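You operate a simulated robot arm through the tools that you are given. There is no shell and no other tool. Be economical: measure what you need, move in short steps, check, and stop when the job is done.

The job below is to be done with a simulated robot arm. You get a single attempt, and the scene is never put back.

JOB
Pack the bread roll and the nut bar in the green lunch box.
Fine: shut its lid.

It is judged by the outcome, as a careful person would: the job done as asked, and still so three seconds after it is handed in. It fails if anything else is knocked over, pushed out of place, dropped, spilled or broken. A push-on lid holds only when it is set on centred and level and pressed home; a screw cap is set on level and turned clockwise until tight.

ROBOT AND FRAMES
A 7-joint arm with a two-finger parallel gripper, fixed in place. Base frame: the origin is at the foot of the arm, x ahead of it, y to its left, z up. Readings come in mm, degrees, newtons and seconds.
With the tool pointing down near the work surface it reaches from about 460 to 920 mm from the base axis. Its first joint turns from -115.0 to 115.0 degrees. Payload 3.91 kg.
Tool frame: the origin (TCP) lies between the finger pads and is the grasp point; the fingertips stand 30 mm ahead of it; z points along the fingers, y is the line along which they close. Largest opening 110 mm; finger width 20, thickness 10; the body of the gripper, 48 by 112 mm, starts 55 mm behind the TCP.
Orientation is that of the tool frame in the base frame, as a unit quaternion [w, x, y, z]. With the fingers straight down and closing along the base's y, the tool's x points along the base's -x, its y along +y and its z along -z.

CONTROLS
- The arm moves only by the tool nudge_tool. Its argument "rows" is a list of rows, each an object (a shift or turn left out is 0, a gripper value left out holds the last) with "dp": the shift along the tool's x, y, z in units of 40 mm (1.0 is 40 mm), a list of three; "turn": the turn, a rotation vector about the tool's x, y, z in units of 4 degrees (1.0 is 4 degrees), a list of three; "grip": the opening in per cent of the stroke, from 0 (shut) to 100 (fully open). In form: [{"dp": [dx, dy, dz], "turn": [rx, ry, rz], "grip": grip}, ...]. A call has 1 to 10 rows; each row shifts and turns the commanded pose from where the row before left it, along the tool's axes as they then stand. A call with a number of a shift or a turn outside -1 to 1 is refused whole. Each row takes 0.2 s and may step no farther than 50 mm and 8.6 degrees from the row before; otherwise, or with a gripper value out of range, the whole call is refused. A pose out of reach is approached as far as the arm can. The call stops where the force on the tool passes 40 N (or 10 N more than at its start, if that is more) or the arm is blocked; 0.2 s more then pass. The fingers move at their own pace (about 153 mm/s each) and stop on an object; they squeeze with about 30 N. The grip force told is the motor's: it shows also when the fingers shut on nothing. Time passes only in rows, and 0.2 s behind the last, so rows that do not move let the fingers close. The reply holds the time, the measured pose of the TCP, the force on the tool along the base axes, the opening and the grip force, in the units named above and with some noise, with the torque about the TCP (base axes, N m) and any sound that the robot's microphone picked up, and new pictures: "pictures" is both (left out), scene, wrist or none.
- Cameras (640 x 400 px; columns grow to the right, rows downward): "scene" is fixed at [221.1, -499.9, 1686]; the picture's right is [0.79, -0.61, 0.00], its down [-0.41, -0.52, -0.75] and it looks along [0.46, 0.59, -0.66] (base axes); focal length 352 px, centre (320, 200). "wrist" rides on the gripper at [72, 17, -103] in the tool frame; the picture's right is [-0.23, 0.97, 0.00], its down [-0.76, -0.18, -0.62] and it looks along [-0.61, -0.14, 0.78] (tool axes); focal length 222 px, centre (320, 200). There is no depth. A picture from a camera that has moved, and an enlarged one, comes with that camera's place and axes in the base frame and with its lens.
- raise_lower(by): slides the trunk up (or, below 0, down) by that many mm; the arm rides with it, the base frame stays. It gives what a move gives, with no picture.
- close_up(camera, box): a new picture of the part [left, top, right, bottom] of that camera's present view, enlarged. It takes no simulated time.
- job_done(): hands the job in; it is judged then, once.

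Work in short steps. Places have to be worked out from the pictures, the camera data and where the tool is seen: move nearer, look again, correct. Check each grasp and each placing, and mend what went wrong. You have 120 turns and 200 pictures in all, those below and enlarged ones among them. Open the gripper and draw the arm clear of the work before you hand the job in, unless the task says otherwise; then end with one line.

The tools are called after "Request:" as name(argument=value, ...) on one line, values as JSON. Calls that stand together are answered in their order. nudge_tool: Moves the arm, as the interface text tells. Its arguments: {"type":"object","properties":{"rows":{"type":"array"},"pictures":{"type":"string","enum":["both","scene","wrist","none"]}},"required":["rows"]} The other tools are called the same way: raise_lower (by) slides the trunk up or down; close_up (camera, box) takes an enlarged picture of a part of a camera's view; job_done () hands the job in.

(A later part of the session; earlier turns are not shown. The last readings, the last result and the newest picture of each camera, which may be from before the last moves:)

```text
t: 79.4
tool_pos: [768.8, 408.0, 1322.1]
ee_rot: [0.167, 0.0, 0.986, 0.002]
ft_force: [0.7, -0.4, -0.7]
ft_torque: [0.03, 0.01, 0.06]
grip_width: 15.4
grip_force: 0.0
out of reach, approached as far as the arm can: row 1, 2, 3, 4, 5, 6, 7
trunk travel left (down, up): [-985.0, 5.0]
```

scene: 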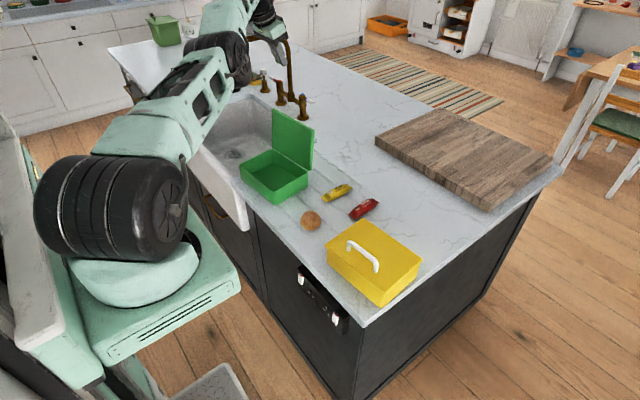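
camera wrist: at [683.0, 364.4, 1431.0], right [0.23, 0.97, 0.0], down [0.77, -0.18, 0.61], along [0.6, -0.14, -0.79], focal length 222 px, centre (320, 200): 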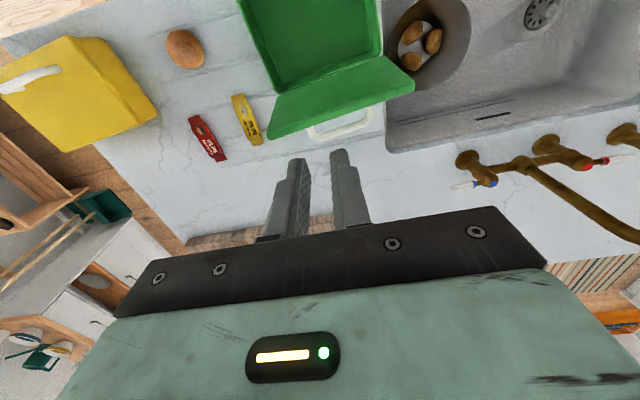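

Outward tilt just swings the tip out, so the wrist can't come in. Testing the inward tilt, which moves the wrist outward.

Request:
raise_lower(by=2)

Request:
nudge_tool(rows=[{"turn": [0, 1, 0]}, {"turn": [0, 1, 0]}, {"turn": [0, 1, 0]}, {"turn": [0, 1, 0]}, {"turn": [0, 1, 0]}, {"turn": [0, 1, 0]}, {"turn": [0, 1, 0]}, {"turn": [0, 1, 0]}, {"turn": [0, 1, 0]}, {}], pictures="scene")

```text
t: 79.9
tool_pos: [768.5, 406.8, 1324.7]
ee_rot: [0.167, 0.0, 0.986, 0.002]
ft_force: [0.1, 0.0, -0.5]
ft_torque: [0.0, 0.02, 0.01]
grip_width: 15.4
grip_force: 0.1
trunk travel left (down, up): [-987.0, 3.0]
```

```text
t: 82.1
tool_pos: [705.9, 346.8, 1313.0]
ee_rot: [-0.146, 0.0, 0.989, 0.003]
ft_force: [0.0, 0.4, 0.4]
ft_torque: [0.0, -0.03, 0.0]
grip_width: 15.4
grip_force: 0.0
out of reach, approached as far as the arm can: row 1, 2, 3, 4, 5, 6, 7, 8, 9
trunk travel left (down, up): [-987.0, 3.0]
```

scene: 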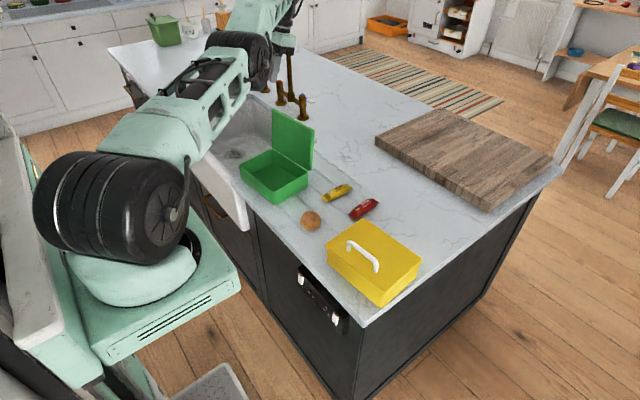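

The wrist stays on a fixed sphere, so the elbow is locked straight. Pitching the tool about the wrist should make the solver use the elbow. I'll pitch outward first, then inward with extra inward motion.

Request:
raise_lower(by=-2)

Request:
nudge_tool(rows=[{"dp": [-0.4, 0, 0], "turn": [0, -1, 0]}, {"dp": [-0.4, 0, 0], "turn": [0, -1, 0]}, {"dp": [-0.4, 0, 0], "turn": [0, -1, 0]}, {"dp": [-0.4, 0, 0], "turn": [0, -1, 0]}, {"dp": [-0.4, 0, 0], "turn": [0, -1, 0]}, {"dp": [-0.4, 0, 0], "turn": [0, -1, 0]}, {"dp": [-0.4, 0, 0], "turn": [0, -1, 0]}, {"dp": [-0.4, 0, 0], "turn": [0, -1, 0]}, {}], pictures="none")

Request:
raise_lower(by=2)

Request:
nudge_tool(rows=[{"dp": [0.5, 0, 0], "turn": [0, 1, 0]}, {"dp": [0.5, 0, 0], "turn": [0, 1, 0]}, {"dp": [0.5, 0, 0], "turn": [0, 1, 0]}, {"dp": [0.55, 0, 0], "turn": [0, 1, 0]}, {"dp": [0.55, 0, 0], "turn": [0, 1, 0]}, {"dp": [0.55, 0, 0], "turn": [0, 1, 0]}, {"dp": [0.6, 0, 0], "turn": [0, 1, 0]}, {"dp": [0.6, 0, 0], "turn": [0, 1, 0]}, {}], pictures="scene")

```text
t: 82.6
tool_pos: [706.0, 345.6, 1310.0]
ee_rot: [-0.143, 0.0, 0.99, 0.002]
ft_force: [0.2, 0.5, 0.7]
ft_torque: [0.0, 0.0, 0.04]
grip_width: 15.6
grip_force: 0.1
trunk travel left (down, up): [-985.0, 5.0]
```

```text
t: 84.6
tool_pos: [824.3, 340.1, 1300.8]
ee_rot: [0.133, 0.0, 0.991, 0.002]
ft_force: [0.0, -0.5, 0.9]
ft_torque: [0.02, 0.0, -0.02]
grip_width: 15.3
grip_force: 0.1
out of reach, approached as far as the arm can: row 3, 7
trunk travel left (down, up): [-985.0, 5.0]
```

```text
t: 85.2
tool_pos: [823.8, 340.6, 1303.4]
ee_rot: [0.133, 0.001, 0.991, 0.002]
ft_force: [-0.5, -0.3, 0.4]
ft_torque: [0.02, 0.01, -0.02]
grip_width: 15.5
grip_force: 0.3
trunk travel left (down, up): [-987.0, 3.0]
```

```text
t: 87.2
tool_pos: [683.1, 368.5, 1307.9]
ee_rot: [-0.147, -0.001, 0.989, 0.001]
ft_force: [-0.5, -0.6, -0.5]
ft_torque: [0.0, 0.0, 0.04]
grip_width: 15.4
grip_force: 0.0
out of reach, approached as far as the arm can: row 1, 2, 3, 4, 5, 6, 7, 8
trunk travel left (down, up): [-987.0, 3.0]
```

scene: 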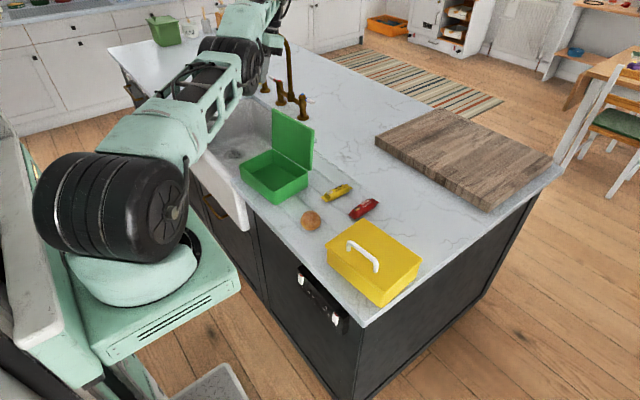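

Fitting the readings, the wrist sits on a sphere of radius 788 around (167, -163, 1418). That is the shoulder, and the arm is fully straight. I'll swing up, stretch, then swing down co-rotating about the shoulder so the elbow takes a share in its normal direction, then come inward.

Request:
raise_lower(by=-2)

Request:
nudge_tool(rows=[{"dp": [0.165, 0.09, -0.89], "turn": [-0.45, -0.52, -0.14]}, {"dp": [0.165, 0.09, -0.89], "turn": [-0.45, -0.52, -0.14]}, {"dp": [0.165, 0.09, -0.89], "turn": [-0.45, -0.52, -0.14]}, {"dp": [-0.66, 0.67, -0.33]}, {}], pictures="none")

Request:
raise_lower(by=2)

Request:
nudge_tool(rows=[{"dp": [-0.165, -0.09, 0.89], "turn": [0.45, 0.52, 0.14]}, {"dp": [-0.165, -0.09, 0.89], "turn": [0.45, 0.52, 0.14]}, {"dp": [-0.165, -0.09, 0.89], "turn": [0.45, 0.52, 0.14]}, {"dp": [0, -0.3, 0.8], "turn": [0.45, 0.52, 0.14]}, {"dp": [0.5, -0.5, 0.3]}, {"dp": [0.5, -0.5, 0.3]}, {}], pictures="scene")

```text
t: 87.7
tool_pos: [681.9, 369.5, 1305.6]
ee_rot: [-0.147, -0.001, 0.989, 0.001]
ft_force: [0.0, -0.4, -0.8]
ft_torque: [0.0, 0.02, 0.0]
grip_width: 15.4
grip_force: 0.0
trunk travel left (down, up): [-985.0, 5.0]
```

```text
t: 88.9
tool_pos: [690.5, 373.4, 1415.7]
ee_rot: [-0.092, -0.009, 0.994, 0.049]
ft_force: [0.6, -0.6, -0.3]
ft_torque: [0.03, 0.0, 0.01]
grip_width: 15.5
grip_force: 0.0
out of reach, approached as far as the arm can: row 4
trunk travel left (down, up): [-985.0, 5.0]
```

```text
t: 89.4
tool_pos: [689.4, 373.7, 1417.6]
ee_rot: [-0.093, -0.008, 0.994, 0.05]
ft_force: [-0.1, 0.2, 0.8]
ft_torque: [0.01, 0.01, 0.01]
grip_width: 15.4
grip_force: 0.1
trunk travel left (down, up): [-987.0, 3.0]
```

```text
t: 91.0
tool_pos: [632.1, 318.1, 1267.0]
ee_rot: [-0.164, 0.003, 0.986, -0.015]
ft_force: [-0.1, -0.1, -0.3]
ft_torque: [0.01, -0.02, 0.03]
grip_width: 15.5
grip_force: 0.0
trunk travel left (down, up): [-987.0, 3.0]
```

scene: 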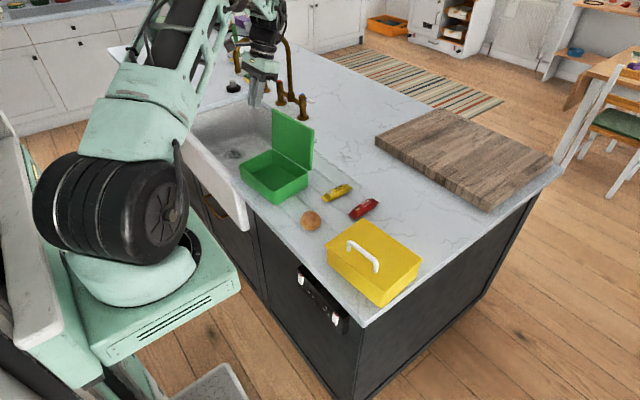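

It broke free: the elbow is flexed normally and in reach again. I'll level the tool and move to above the roll.

Request:
nudge_tool(rows=[{"dp": [0, -0.9, 0], "turn": [0, -0.95, 0]}, {"dp": [0, -0.9, 0], "turn": [0, -0.95, 0]}, {"dp": [0, -0.9, 0], "turn": [0, -0.95, 0]}, {"dp": [0, -0.9, 0], "turn": [0, -0.95, 0]}, {"dp": [0, -0.9, 0], "turn": [0, -0.95, 0]}, {"grip": 100}, {}])

```text
t: 92.6
tool_pos: [631.6, 138.2, 1274.2]
ee_rot: [0.0, -0.001, 1.0, -0.016]
ft_force: [0.3, -0.3, 0.4]
ft_torque: [0.01, 0.03, -0.01]
grip_width: 110.2
grip_force: 0.2
trunk travel left (down, up): [-987.0, 3.0]
camera wrist: at [558.6, 158.7, 1377.8], right [0.23, 0.97, -0.03], down [0.76, -0.16, 0.63], along [0.61, -0.16, -0.78], focal length 222 px, centre (320, 200)
```

scene: 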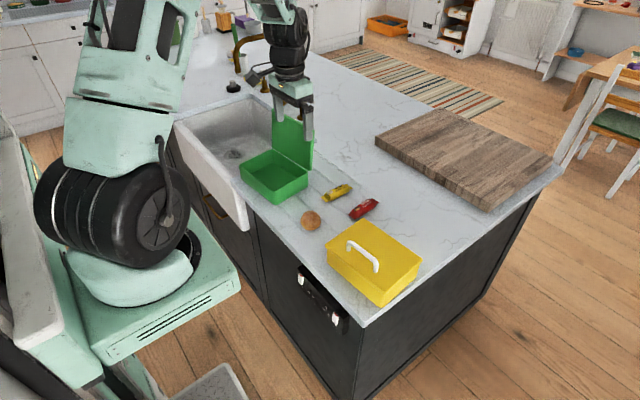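
wrist: 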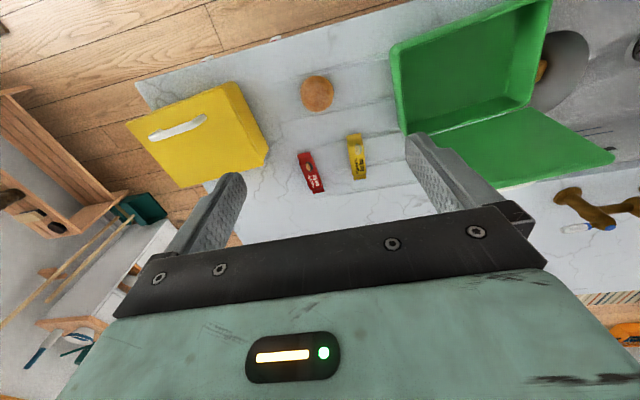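

Good: the tool is level to within 2°. The roll is at about (658, 118) and the nut bar at about (835, 64). I'll lower the trunk back by 112, correct the roll angle, and centre over the roll.

Request:
raise_lower(by=-112)

Request:
nudge_tool(rows=[{"dp": [-0.35, -0.25, 0], "turn": [-0.46, 0, 0]}, {"dp": [-0.35, -0.25, 0.5]}, {"dp": [0, 0, 0.7]}, {"dp": [0, 0, 0.7]}, {"dp": [0, 0, 0.7]}, {}])

```text
t: 94.0
tool_pos: [631.9, 138.5, 1163.5]
ee_rot: [0.001, -0.001, 1.0, -0.016]
ft_force: [0.0, 0.4, 0.7]
ft_torque: [-0.03, 0.02, 0.01]
grip_width: 110.0
grip_force: 0.1
trunk travel left (down, up): [-875.0, 115.0]
```

```text
t: 95.4
tool_pos: [660.6, 118.8, 1059.5]
ee_rot: [0.001, -0.001, 1.0, 0.001]
ft_force: [0.4, 0.8, 0.5]
ft_torque: [-0.05, -0.05, 0.01]
grip_width: 110.0
grip_force: 0.1
trunk travel left (down, up): [-875.0, 115.0]
camera wrist: at [586.8, 136.3, 1162.3], right [0.23, 0.97, 0.0], down [0.76, -0.18, 0.62], along [0.61, -0.14, -0.78], focal length 222 px, centre (320, 200)
```

scene: 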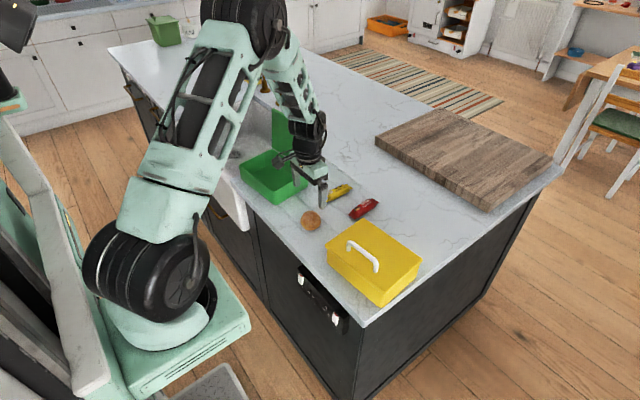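
wrist: 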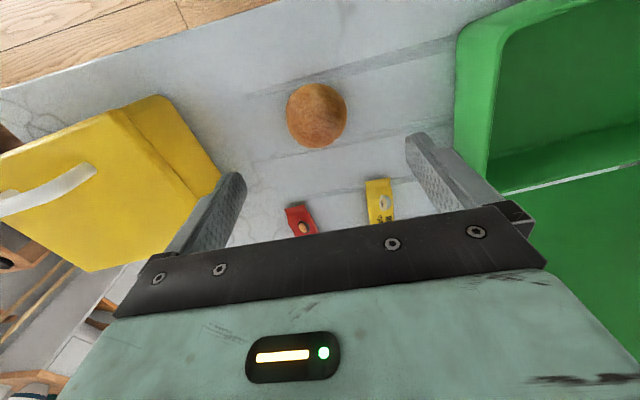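

Roll at (658, 117), about 60 mm wide. The yellow box edge is at y≈45, so I'll narrow the fingers to about 82 mm before going down.

Request:
nudge_tool(rows=[{"dp": [0.05, -0.03, 0], "grip": 75}, {"dp": [0, 0, 0.85]}, {"dp": [0, 0, 0.85]}, {"dp": [0, 0, 0.85]}, {}], pictures="wrist")

Request:
close_up(camera="scene", box=[270, 150, 370, 240])

```text
t: 96.6
tool_pos: [658.5, 115.5, 957.2]
ee_rot: [0.001, -0.001, 1.0, 0.001]
ft_force: [-0.4, -0.2, -0.1]
ft_torque: [0.03, -0.02, 0.0]
grip_width: 82.2
grip_force: 0.1
trunk travel left (down, up): [-875.0, 115.0]
camera wrist: at [584.3, 132.6, 1059.9], right [0.23, 0.97, 0.0], down [0.76, -0.18, 0.62], along [0.61, -0.14, -0.78], focal length 222 px, centre (320, 200)
```

wrist: 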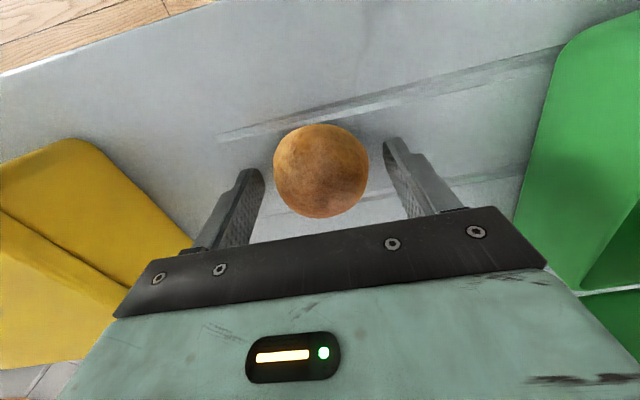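

```text
4.44 times, centred on (320, 195) of scene
camera zoom: at [221.1, -499.9, 1686.0], right [0.79, -0.61, 0.0], down [-0.41, -0.52, -0.75], along [0.46, 0.59, -0.66], focal length 1565 px, centre (320, 222)
```

zoom: 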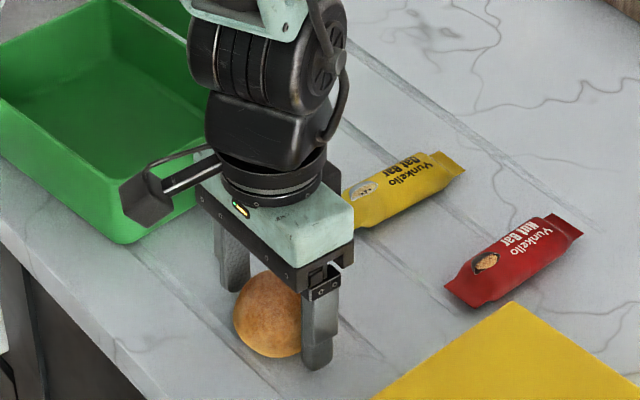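

Centred. I'll lower 10 mm and close on the roll.

Request:
nudge_tool(rows=[{"dp": [0, 0, 0.25]}, {"grip": 50}, {"grip": 20}, {}, {}], pictures="wrist")

```text
t: 97.3
tool_pos: [657.4, 114.2, 950.0]
ee_rot: [0.002, 0.0, 1.0, 0.0]
ft_force: [-9.5, -4.6, 25.8]
ft_torque: [-0.24, 0.53, 0.14]
grip_width: 59.8
grip_force: 29.5
trunk travel left (down, up): [-875.0, 115.0]
stopped in row 3: the force on the tool passed its limit at 42 N (the readings are from after the stop); the commanded pose is now the measured one
camera wrist: at [584.5, 132.0, 1053.2], right [0.23, 0.97, 0.0], down [0.76, -0.18, 0.63], along [0.61, -0.14, -0.78], focal length 222 px, centre (320, 200)
```

wrist: 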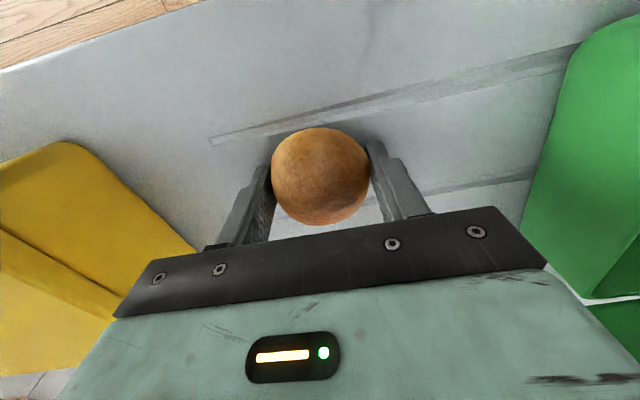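

The tips touched the counter, so its top is at z≈919. The roll is gripped at 60 mm; lifting gently.

Request:
nudge_tool(rows=[{"dp": [0, 0, -0.2]}, {"dp": [0, 0, -0.5]}, {"dp": [0, 0, -0.8]}, {"dp": [0, 0, -0.8]}, {"dp": [0, 0, -0.8]}, {}])

```text
t: 98.7
tool_pos: [659.7, 115.3, 1071.8]
ee_rot: [0.002, 0.001, 1.0, 0.0]
ft_force: [0.8, 0.0, -0.4]
ft_torque: [0.0, -0.03, 0.01]
grip_width: 59.7
grip_force: 29.7
trunk travel left (down, up): [-875.0, 115.0]
camera wrist: at [585.5, 132.8, 1175.3], right [0.23, 0.97, 0.0], down [0.76, -0.18, 0.63], along [0.61, -0.14, -0.78], focal length 222 px, centre (320, 200)
```

scene: 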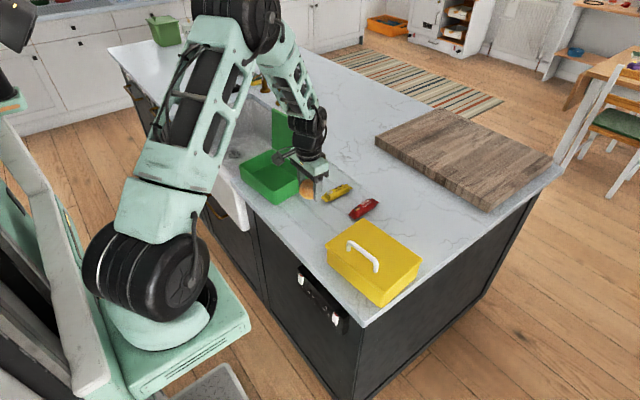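
wrist: 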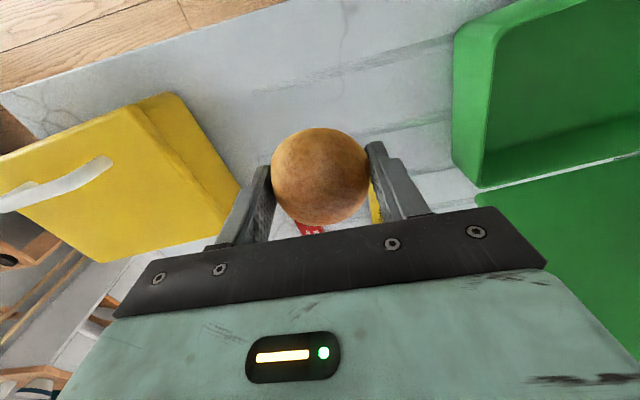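

The roll is held. The box centre is about (681, 349), yawed ~6°. I'll carry the roll to above (702, 351), staying inside reach.

Request:
nudge_tool(rows=[{"dp": [-0.1, 0.98, 0]}, {"dp": [-0.1, 0.98, 0]}, {"dp": [-0.1, 0.98, 0]}, {"dp": [-0.2, 0.98, 0]}, {"dp": [-0.2, 0.98, 0]}, {"dp": [-0.2, 0.98, 0]}, {}])

Request:
close_up(camera="scene", box=[230, 100, 330, 220])

```text
t: 100.3
tool_pos: [694.4, 350.8, 1070.1]
ee_rot: [0.002, -0.001, 1.0, 0.0]
ft_force: [0.6, -0.6, -0.5]
ft_torque: [0.0, -0.02, 0.0]
grip_width: 59.7
grip_force: 30.2
trunk travel left (down, up): [-875.0, 115.0]
camera wrist: at [621.7, 369.1, 1173.9], right [0.23, 0.97, 0.0], down [0.76, -0.18, 0.63], along [0.61, -0.14, -0.78], focal length 222 px, centre (320, 200)
```

scene: 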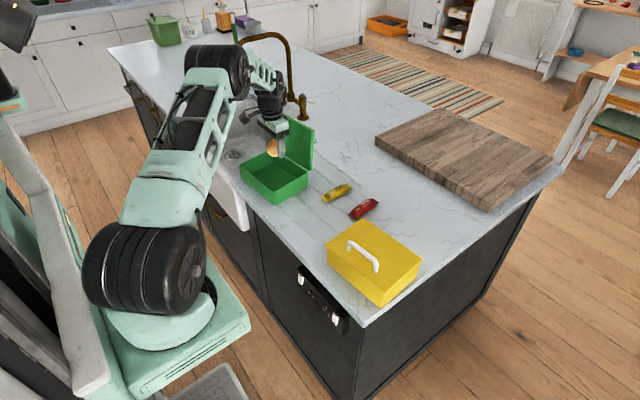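
wrist: 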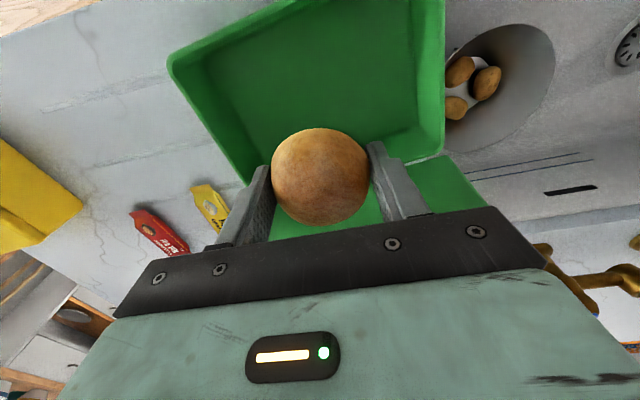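

```text
3.33 times, centred on (280, 160) of scene
camera zoom: at [221.1, -499.9, 1686.0], right [0.79, -0.61, 0.0], down [-0.41, -0.52, -0.75], along [0.46, 0.59, -0.66], focal length 1174 px, centre (453, 333)
```

zoom: 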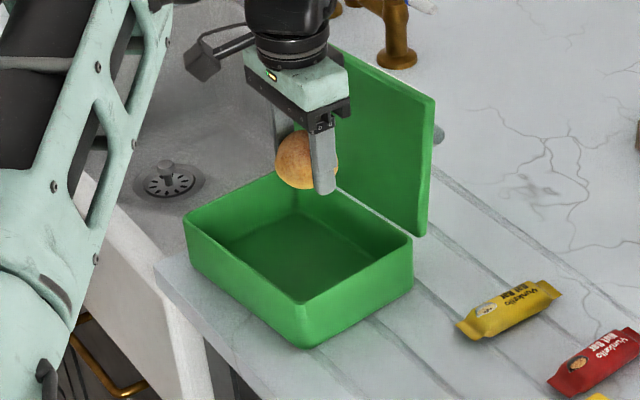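

Clear to lower: the roll is over the interior. I'll descend to TCP z≈958, with the roll bottom just above the box floor.

Request:
nudge_tool(rows=[{"dp": [0, 0.1, 0.7]}, {"dp": [0, 0, 0.8]}, {"dp": [0, 0, 0.8]}, {"dp": [0, 0, 0.45]}, {}])

Request:
close_up(camera="scene", box=[230, 120, 330, 210])

```text
t: 101.5
tool_pos: [695.1, 355.8, 961.9]
ee_rot: [0.003, 0.0, 1.0, 0.0]
ft_force: [0.8, 0.2, -0.2]
ft_torque: [-0.01, 0.01, -0.02]
grip_width: 60.0
grip_force: 30.0
trunk travel left (down, up): [-875.0, 115.0]
camera wrist: at [622.1, 372.5, 1065.0], right [0.23, 0.97, 0.0], down [0.76, -0.18, 0.63], along [0.61, -0.14, -0.78], focal length 222 px, centre (320, 200)
```

scene: 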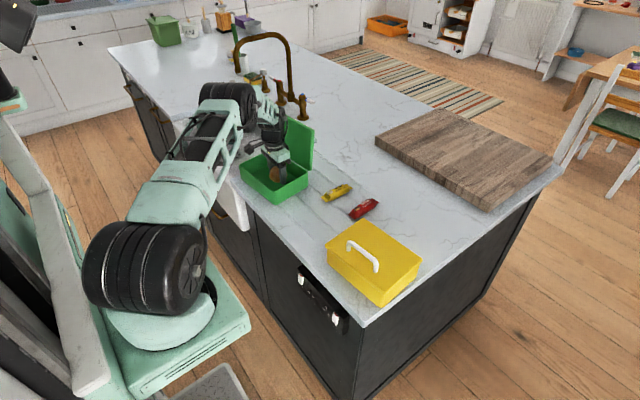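
wrist: 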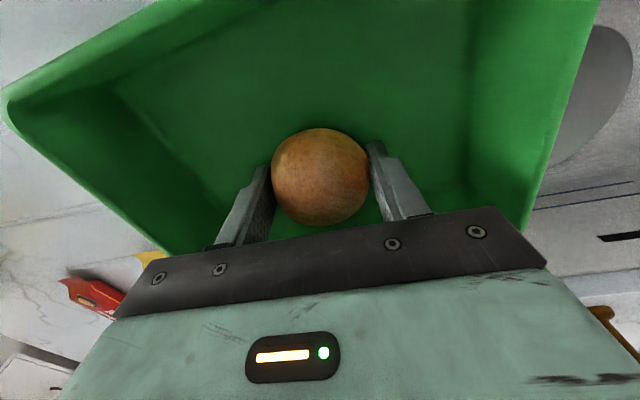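

```text
4.44 times, centred on (280, 165) of scene
camera zoom: at [221.1, -499.9, 1686.0], right [0.79, -0.61, 0.0], down [-0.41, -0.52, -0.75], along [0.46, 0.59, -0.66], focal length 1565 px, centre (498, 356)
```

zoom: 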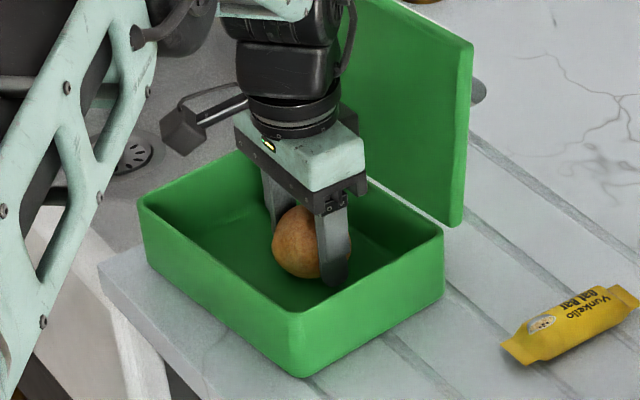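

Inside with margin. I'll lower ~5 mm more, open modestly, and lift out.

Request:
nudge_tool(rows=[{"dp": [0, 0, 0.1]}, {"grip": 62}, {"grip": 72}, {}, {"dp": [0, 0, -0.5]}, {"dp": [0, 0, -0.9]}, {"dp": [0, 0, -0.9]}, {"dp": [0, 0, -0.9]}, {}])

```text
t: 103.5
tool_pos: [693.5, 354.4, 1090.0]
ee_rot: [0.003, 0.0, 1.0, 0.0]
ft_force: [-0.2, 0.6, -0.4]
ft_torque: [0.0, 0.0, 0.0]
grip_width: 79.3
grip_force: 0.1
trunk travel left (down, up): [-875.0, 115.0]
camera wrist: at [620.0, 372.1, 1192.1], right [0.23, 0.97, 0.0], down [0.76, -0.18, 0.63], along [0.61, -0.14, -0.78], focal length 222 px, centre (320, 200)
```

scene: 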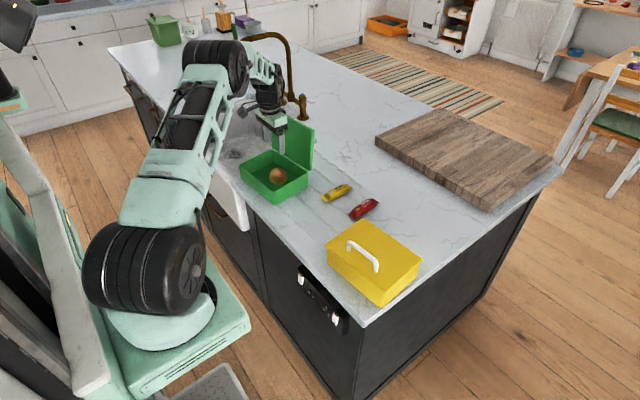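
wrist: 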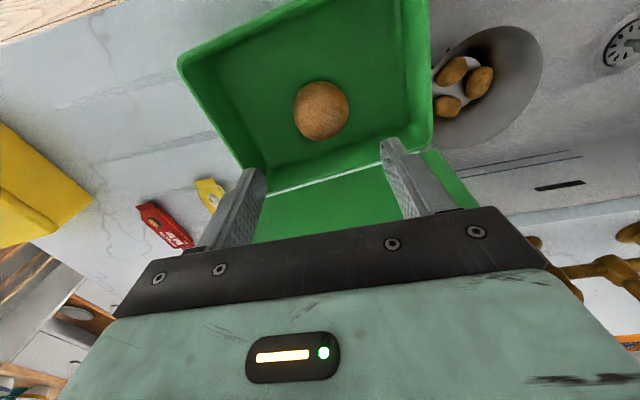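

The roll rests in the box. Next, the nut bar: move in -y first to clear the open lid, then over the bar.

Request:
nudge_tool(rows=[{"dp": [0, -0.95, 0]}, {"dp": [0, -0.95, 0]}, {"dp": [0, -0.95, 0]}, {"dp": [0, -0.95, 0]}, {"dp": [0, -0.95, 0]}, {"dp": [-0.8, -0.75, 0]}, {"dp": [-0.8, -0.75, 0]}, {"dp": [-0.8, -0.75, 0]}, {}])

Request:
close_up(camera="wrist", box=[220, 60, 420, 220])

```text
t: 105.5
tool_pos: [789.9, 75.0, 1087.8]
ee_rot: [0.003, 0.0, 1.0, 0.0]
ft_force: [0.0, 0.5, 0.6]
ft_torque: [0.01, 0.0, 0.01]
grip_width: 79.2
grip_force: 0.1
trunk travel left (down, up): [-875.0, 115.0]
camera wrist: at [715.7, 92.2, 1190.4], right [0.23, 0.97, 0.0], down [0.76, -0.18, 0.63], along [0.61, -0.14, -0.78], focal length 222 px, centre (320, 200)
```

scene: 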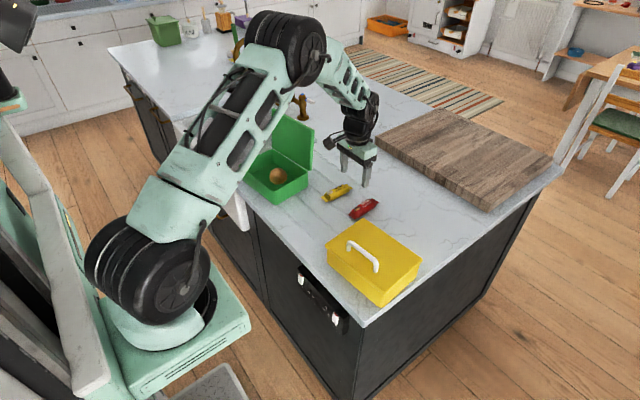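
wrist: 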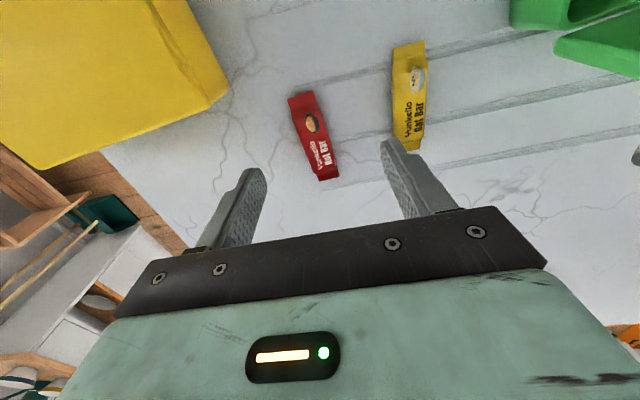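

```text
2.50 times, centred on (320, 140) of wrist
camera zoom: at [715.7, 92.2, 1190.4], right [0.23, 0.97, 0.0], down [0.76, -0.18, 0.63], along [0.61, -0.14, -0.78], focal length 555 px, centre (320, 350)
```

zoom: 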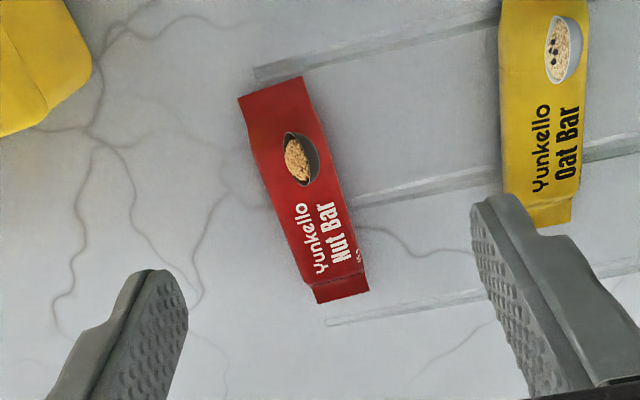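

Nut bar centre ≈ (828, 61.5), length ~114, yaw ≈3.5°. I'll align, narrow to ~52 mm and descend above it.

Request:
nudge_tool(rows=[{"dp": [-0.95, -0.34, 0], "grip": 48}, {"turn": [0, 0, -0.87]}, {"dp": [0, 0, 0.8]}, {"dp": [0, 0, 0.8]}, {"dp": [0, 0, 0.8]}, {}])

Request:
close_up(camera="scene", box=[310, 160, 410, 250])

```text
t: 106.9
tool_pos: [827.9, 61.9, 990.9]
ee_rot: [0.002, -0.03, 1.0, 0.0]
ft_force: [0.0, 0.9, -0.9]
ft_torque: [0.01, -0.01, -0.01]
grip_width: 53.0
grip_force: 0.0
trunk travel left (down, up): [-875.0, 115.0]
camera wrist: at [753.0, 74.2, 1094.1], right [0.17, 0.99, 0.0], down [0.77, -0.13, 0.63], along [0.62, -0.1, -0.78], focal length 222 px, centre (320, 200)
```

scene: 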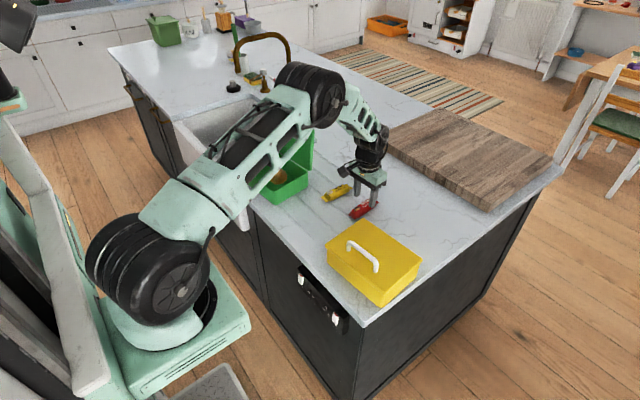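
wrist: 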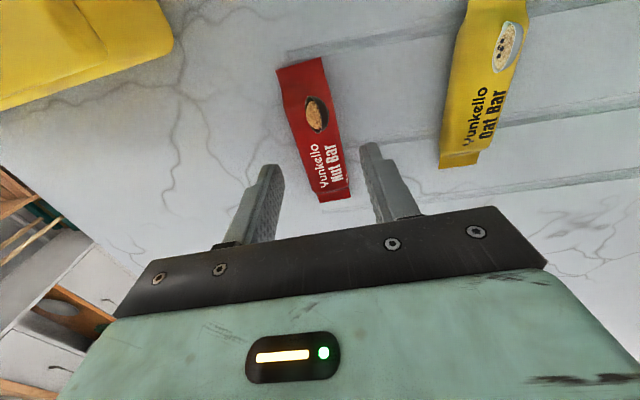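

```text
4.44 times, centred on (360, 205) of scene
camera zoom: at [221.1, -499.9, 1686.0], right [0.79, -0.61, 0.0], down [-0.41, -0.52, -0.75], along [0.46, 0.59, -0.66], focal length 1565 px, centre (142, 178)
```

zoom: 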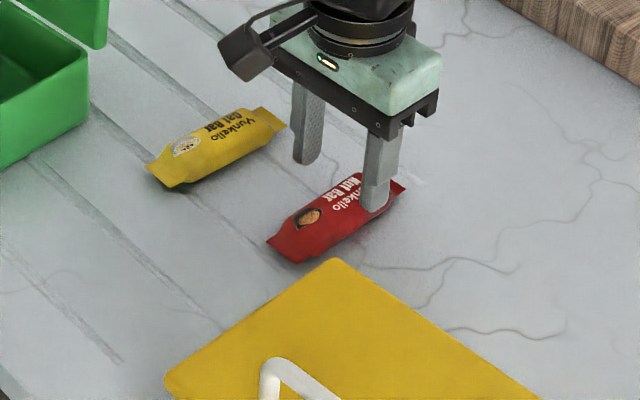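

Well aligned. Descending to z≈955 and closing.

Request:
nudge_tool(rows=[{"dp": [0, 0.03, 0.45]}, {"dp": [0, 0, 0.42]}, {"grip": 30}, {"grip": 10}, {}, {}], pictures="wrist")

```text
t: 108.3
tool_pos: [828.5, 61.1, 955.4]
ee_rot: [0.003, -0.03, 1.0, -0.001]
ft_force: [0.2, 0.1, 0.6]
ft_torque: [0.02, 0.02, -0.01]
grip_width: 32.8
grip_force: 29.7
trunk travel left (down, up): [-875.0, 115.0]
camera wrist: at [754.1, 74.7, 1059.4], right [0.17, 0.99, 0.0], down [0.77, -0.13, 0.63], along [0.62, -0.1, -0.78], focal length 222 px, centre (320, 200)
```

wrist: 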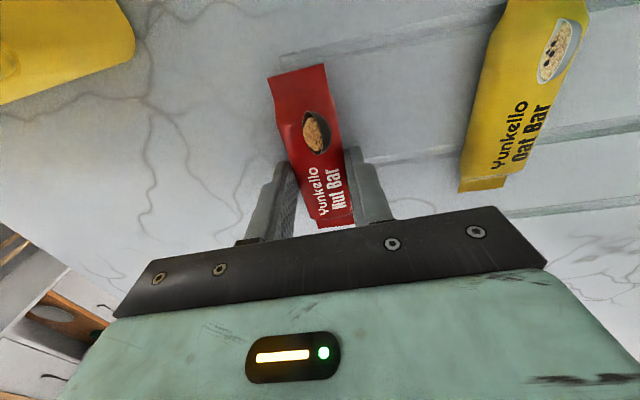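

The nut bar is gripped at 33 mm. I'll lift it and rotate it ~87° so it will lie along the box's long side.

Request:
nudge_tool(rows=[{"dp": [0, 0, -0.5]}, {"dp": [0, 0, -0.95]}, {"dp": [0, 0, -0.95]}, {"dp": [0, 0, -0.95]}, {"turn": [0, 0, 1]}, {"turn": [0, 0, 1]}, {"turn": [0, 0, 1]}, {"turn": [0, 0, 1]}, {"turn": [0, 0, 1]}, {"turn": [0, 0, 1]}], pictures="none")

Request:
nudge_tool(rows=[{"turn": [0, 0, 1]}, {"turn": [0, 0, 1]}, {"turn": [0, 0, 1]}, {"turn": [0, 0, 1]}, {"turn": [0, 0, 1]}, {"turn": [0, 0, 1]}, {"turn": [0, 0, 1]}, {"turn": [0, 0, 1]}, {"turn": [0, 0, 1]}, {"turn": [0, 0, 1]}], pictures="none")

Request:
nudge_tool(rows=[{"turn": [0, 0, 1]}, {"turn": [0, 0, 1]}, {"turn": [0, 0, 1]}, {"turn": [0, 0, 1]}, {"turn": [0, 0, 1]}, {"turn": [0, 0, 0.8]}, {}])

```text
t: 110.5
tool_pos: [829.2, 61.7, 1089.0]
ee_rot: [0.002, 0.178, 0.984, 0.0]
ft_force: [0.6, -0.4, -0.3]
ft_torque: [0.01, 0.02, 0.0]
grip_width: 32.6
grip_force: 30.3
trunk travel left (down, up): [-875.0, 115.0]
```

```text
t: 112.7
tool_pos: [828.7, 61.6, 1090.3]
ee_rot: [0.001, 0.505, 0.863, 0.001]
ft_force: [0.1, -0.1, -0.7]
ft_torque: [0.03, 0.01, -0.02]
grip_width: 32.4
grip_force: 29.7
trunk travel left (down, up): [-875.0, 115.0]
```

```text
t: 114.3
tool_pos: [828.1, 63.1, 1091.1]
ee_rot: [0.001, 0.668, 0.745, 0.001]
ft_force: [-0.3, 0.4, -0.8]
ft_torque: [0.02, 0.02, 0.04]
grip_width: 32.2
grip_force: 30.1
trunk travel left (down, up): [-875.0, 115.0]
camera wrist: at [836.3, 136.5, 1193.5], right [0.99, -0.12, 0.0], down [-0.1, -0.78, 0.62], along [-0.07, -0.62, -0.78], focal length 222 px, centre (320, 200)
```

scene: 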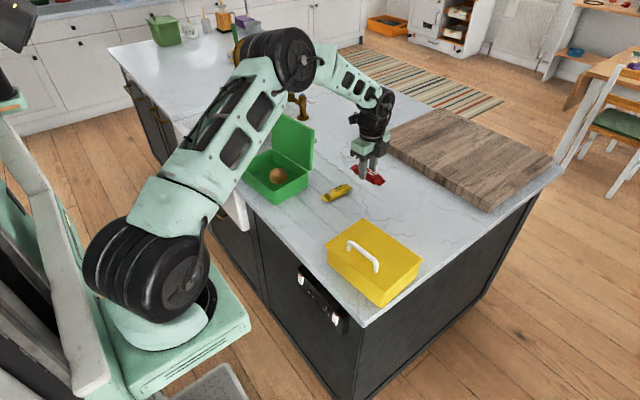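
wrist: 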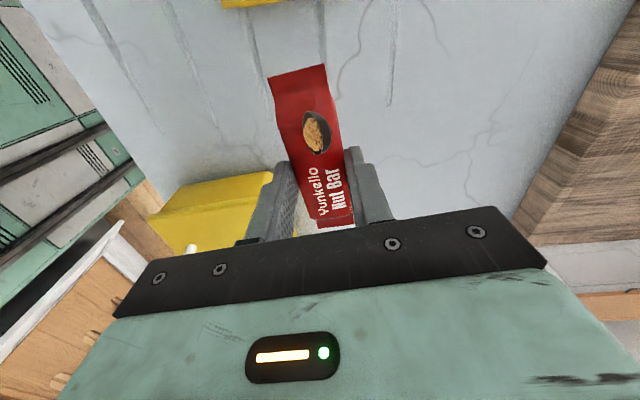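

The bar is now along the box's long axis. I'll carry it: first -x, then +y to above (645, 324).

Request:
nudge_tool(rows=[{"dp": [0.1, -0.91, 0]}, {"dp": [0.1, -0.91, 0]}, {"dp": [0.1, -0.91, 0]}, {"dp": [0.1, -0.91, 0]}, {"dp": [0.1, -0.91, 0]}, {}], pictures="none")

Request:
nudge_tool(rows=[{"dp": [0.925, 0.1, 0]}, {"dp": [0.925, 0.1, 0]}, {"dp": [0.925, 0.1, 0]}, {"dp": [0.925, 0.1, 0]}, {"dp": [0.925, 0.1, 0]}, {"dp": [0.925, 0.1, 0]}, {"dp": [0.925, 0.1, 0]}, {}])

Request:
close_up(camera="scene", box=[230, 110, 330, 210])

```text
t: 115.7
tool_pos: [643.5, 63.3, 1090.0]
ee_rot: [0.002, 0.666, 0.746, 0.001]
ft_force: [0.5, 0.4, -1.4]
ft_torque: [0.01, 0.0, 0.0]
grip_width: 32.5
grip_force: 30.3
trunk travel left (down, up): [-875.0, 115.0]
```

```text
t: 117.5
tool_pos: [644.3, 325.7, 1089.1]
ee_rot: [0.001, 0.667, 0.745, 0.002]
ft_force: [0.0, -0.1, -1.1]
ft_torque: [0.0, -0.02, 0.0]
grip_width: 32.5
grip_force: 30.0
trunk travel left (down, up): [-875.0, 115.0]
camera wrist: at [651.5, 400.2, 1192.9], right [0.99, -0.12, 0.0], down [-0.1, -0.78, 0.62], along [-0.07, -0.62, -0.78], focal length 222 px, centre (320, 200)
```

scene: 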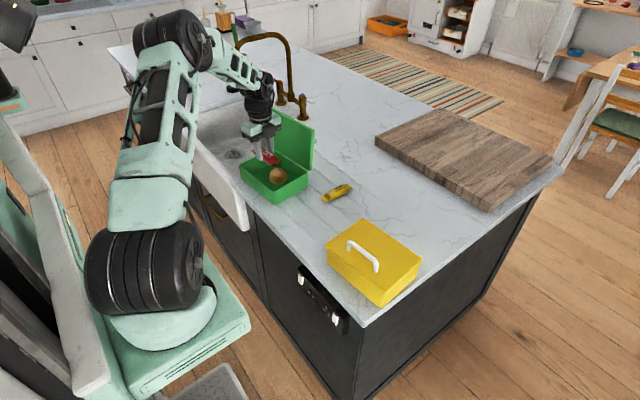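
wrist: 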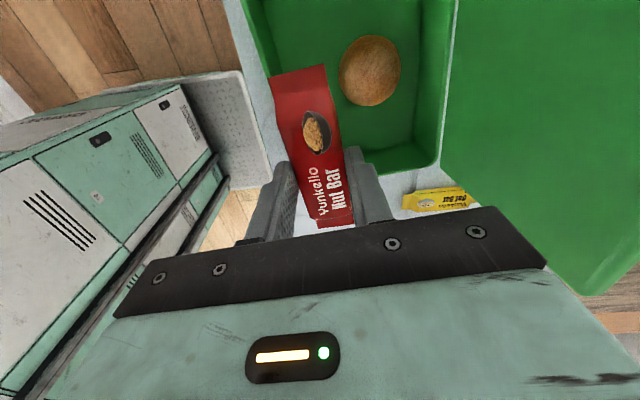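

```text
4.00 times, centred on (280, 160) of scene
camera zoom: at [221.1, -499.9, 1686.0], right [0.79, -0.61, 0.0], down [-0.41, -0.52, -0.75], along [0.46, 0.59, -0.66], focal length 1408 px, centre (480, 360)
```

zoom: 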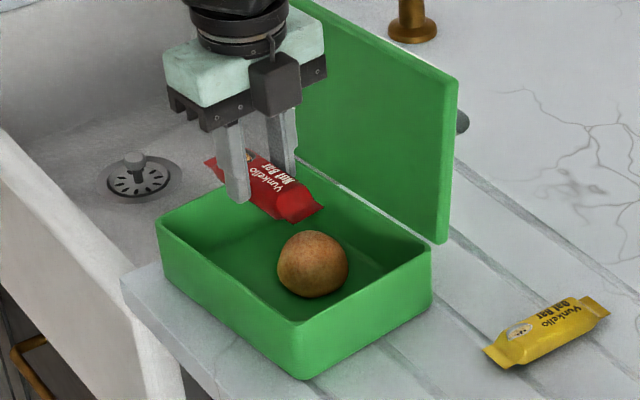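

The roll is at (697, 360) and the inner walls at x≈617..750 here. I'll shift to (652, 320) so fingers and bar clear both wall and roll, then descend partway and check.

Request:
nudge_tool(rows=[{"dp": [-0.17, 0.18, 0]}, {"dp": [0, 0, 0.8]}, {"dp": [0, 0, 0.8]}, {"dp": [0, 0, 0.6]}, {}], pictures="wrist")

Request:
close_up(camera="scene", box=[230, 130, 320, 210])

```text
t: 118.7
tool_pos: [652.2, 314.9, 1001.4]
ee_rot: [0.001, 0.667, 0.745, 0.002]
ft_force: [0.0, 0.8, 0.2]
ft_torque: [-0.02, 0.01, -0.03]
grip_width: 32.7
grip_force: 30.3
trunk travel left (down, up): [-875.0, 115.0]
camera wrist: at [660.2, 390.0, 1105.3], right [0.99, -0.12, 0.0], down [-0.1, -0.78, 0.62], along [-0.07, -0.62, -0.78], focal length 222 px, centre (320, 200)
```

wrist: 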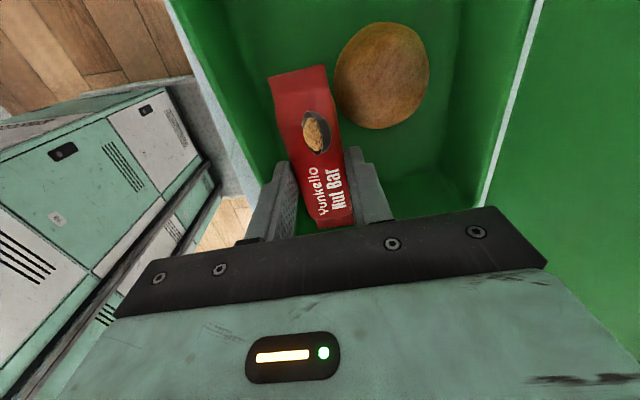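

```text
5.00 times, centred on (275, 170) of scene
camera zoom: at [221.1, -499.9, 1686.0], right [0.79, -0.61, 0.0], down [-0.41, -0.52, -0.75], along [0.46, 0.59, -0.66], focal length 1761 px, centre (545, 350)
```

zoom: 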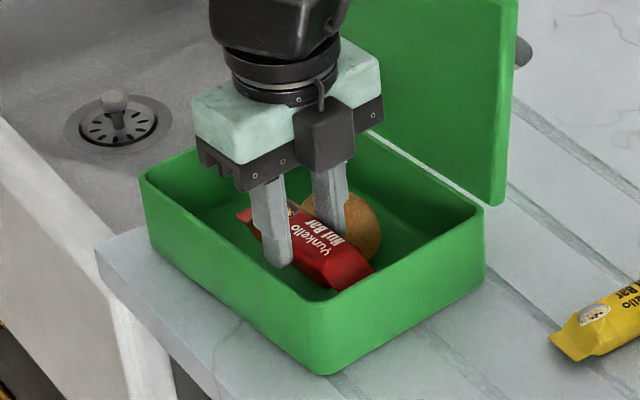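

Clear of the walls. I'll nudge +y 5 mm, lower to z≈965, release and lift.

Request:
nudge_tool(rows=[{"dp": [0.13, 0, 0.3]}, {"dp": [0, 0, 0.35]}, {"dp": [0, 0, 0.25]}, {}], pictures="wrist")

Request:
close_up(camera="scene", box=[230, 130, 320, 210])

```text
t: 119.7
tool_pos: [651.3, 321.5, 965.1]
ee_rot: [0.0, 0.667, 0.745, 0.001]
ft_force: [-0.4, 0.2, -0.3]
ft_torque: [0.04, 0.02, 0.0]
grip_width: 32.4
grip_force: 30.2
trunk travel left (down, up): [-875.0, 115.0]
camera wrist: at [659.4, 396.3, 1069.0], right [0.99, -0.12, 0.0], down [-0.1, -0.78, 0.62], along [-0.07, -0.62, -0.78], focal length 222 px, centre (320, 200)
```

wrist: 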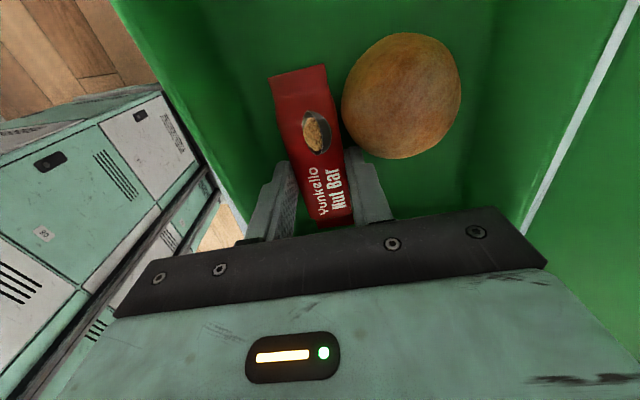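

```text
5.00 times, centred on (275, 170) of scene
camera zoom: at [221.1, -499.9, 1686.0], right [0.79, -0.61, 0.0], down [-0.41, -0.52, -0.75], along [0.46, 0.59, -0.66], focal length 1761 px, centre (545, 350)
```

zoom: 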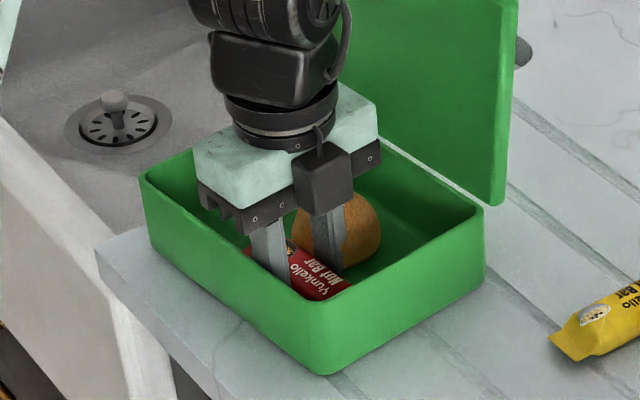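

Lower 5 mm more, open slightly, and retract.

Request:
nudge_tool(rows=[{"dp": [0, 0, 0.13]}, {"grip": 38}, {}, {"dp": [0, 0, -0.4]}, {"dp": [0, 0, -0.9]}, {"dp": [0, 0, -0.9]}, {"dp": [0, 0, -0.9]}, {"dp": [0, 0, -0.9]}, {}])

Request:
close_up(camera="scene", box=[230, 110, 330, 210])

```text
t: 121.7
tool_pos: [650.4, 323.4, 1118.2]
ee_rot: [0.002, 0.667, 0.745, 0.001]
ft_force: [0.1, -0.7, -0.2]
ft_torque: [-0.02, -0.01, 0.02]
grip_width: 41.9
grip_force: 0.1
trunk travel left (down, up): [-875.0, 115.0]
camera wrist: at [658.4, 397.3, 1222.6], right [0.99, -0.12, 0.0], down [-0.1, -0.78, 0.62], along [-0.07, -0.62, -0.78], focal length 222 px, centre (320, 200)
```

scene: 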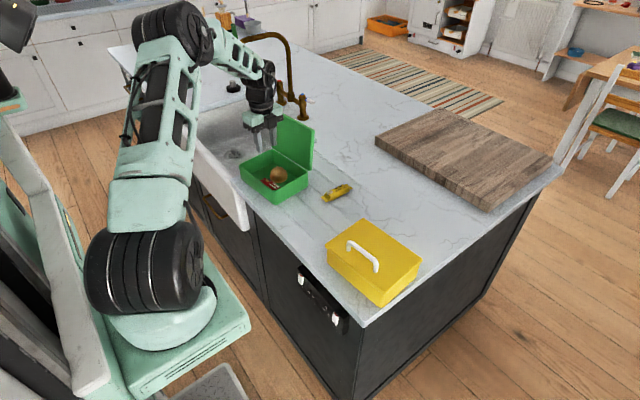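
wrist: 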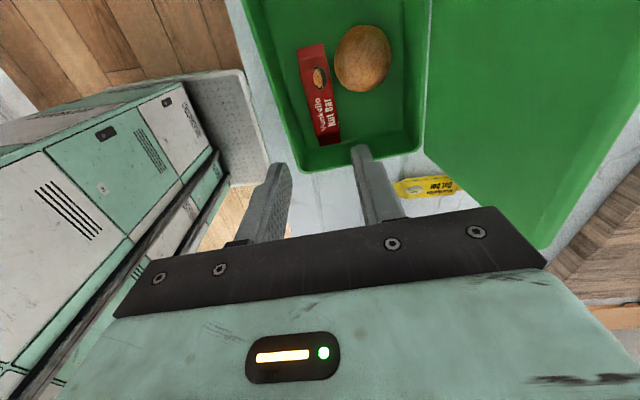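

```text
4.00 times, centred on (280, 160) of scene
camera zoom: at [221.1, -499.9, 1686.0], right [0.79, -0.61, 0.0], down [-0.41, -0.52, -0.75], along [0.46, 0.59, -0.66], focal length 1408 px, centre (480, 360)
```

zoom: 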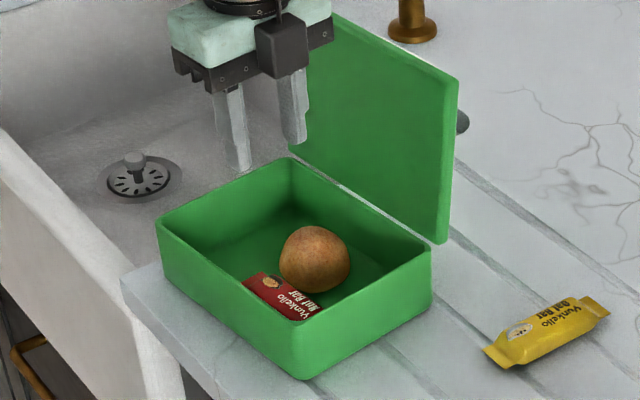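

Both items are packed. To close the lid I need the handle's exact position behind it, so I'll rise and shift to view it over the lid's top.

Request:
nudge_tool(rows=[{"dp": [0, 0, -0.9]}, {"dp": [0, 0.6, -0.9]}, {"dp": [0, 0.6, -0.3]}, {}], pictures="wrist")

Request:
close_up(camera="wrist", box=[280, 0, 520, 150])

```text
t: 122.7
tool_pos: [696.9, 328.9, 1203.4]
ee_rot: [0.001, 0.667, 0.745, 0.002]
ft_force: [1.1, -0.1, -0.3]
ft_torque: [-0.02, 0.0, 0.02]
grip_width: 41.7
grip_force: 0.1
trunk travel left (down, up): [-875.0, 115.0]
camera wrist: at [705.7, 402.9, 1308.0], right [0.99, -0.12, 0.0], down [-0.1, -0.78, 0.62], along [-0.07, -0.62, -0.78], focal length 222 px, centre (320, 200)
```

wrist: 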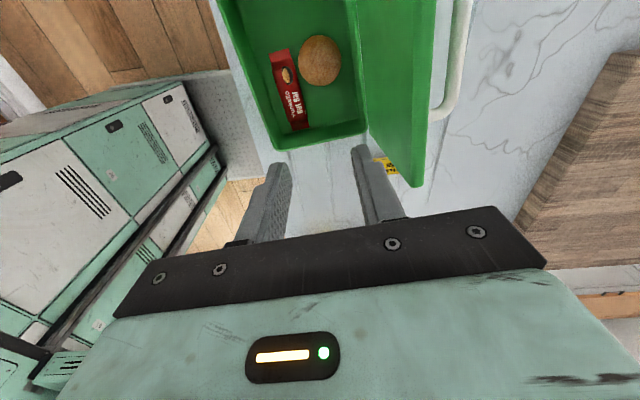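

```text
2.67 times, centred on (400, 75) of wrist
camera zoom: at [705.7, 402.9, 1308.0], right [0.99, -0.12, 0.0], down [-0.1, -0.78, 0.62], along [-0.07, -0.62, -0.78], focal length 592 px, centre (107, 533)
```

zoom: 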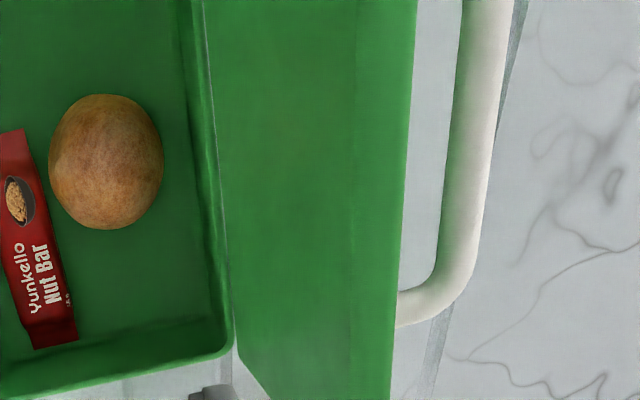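

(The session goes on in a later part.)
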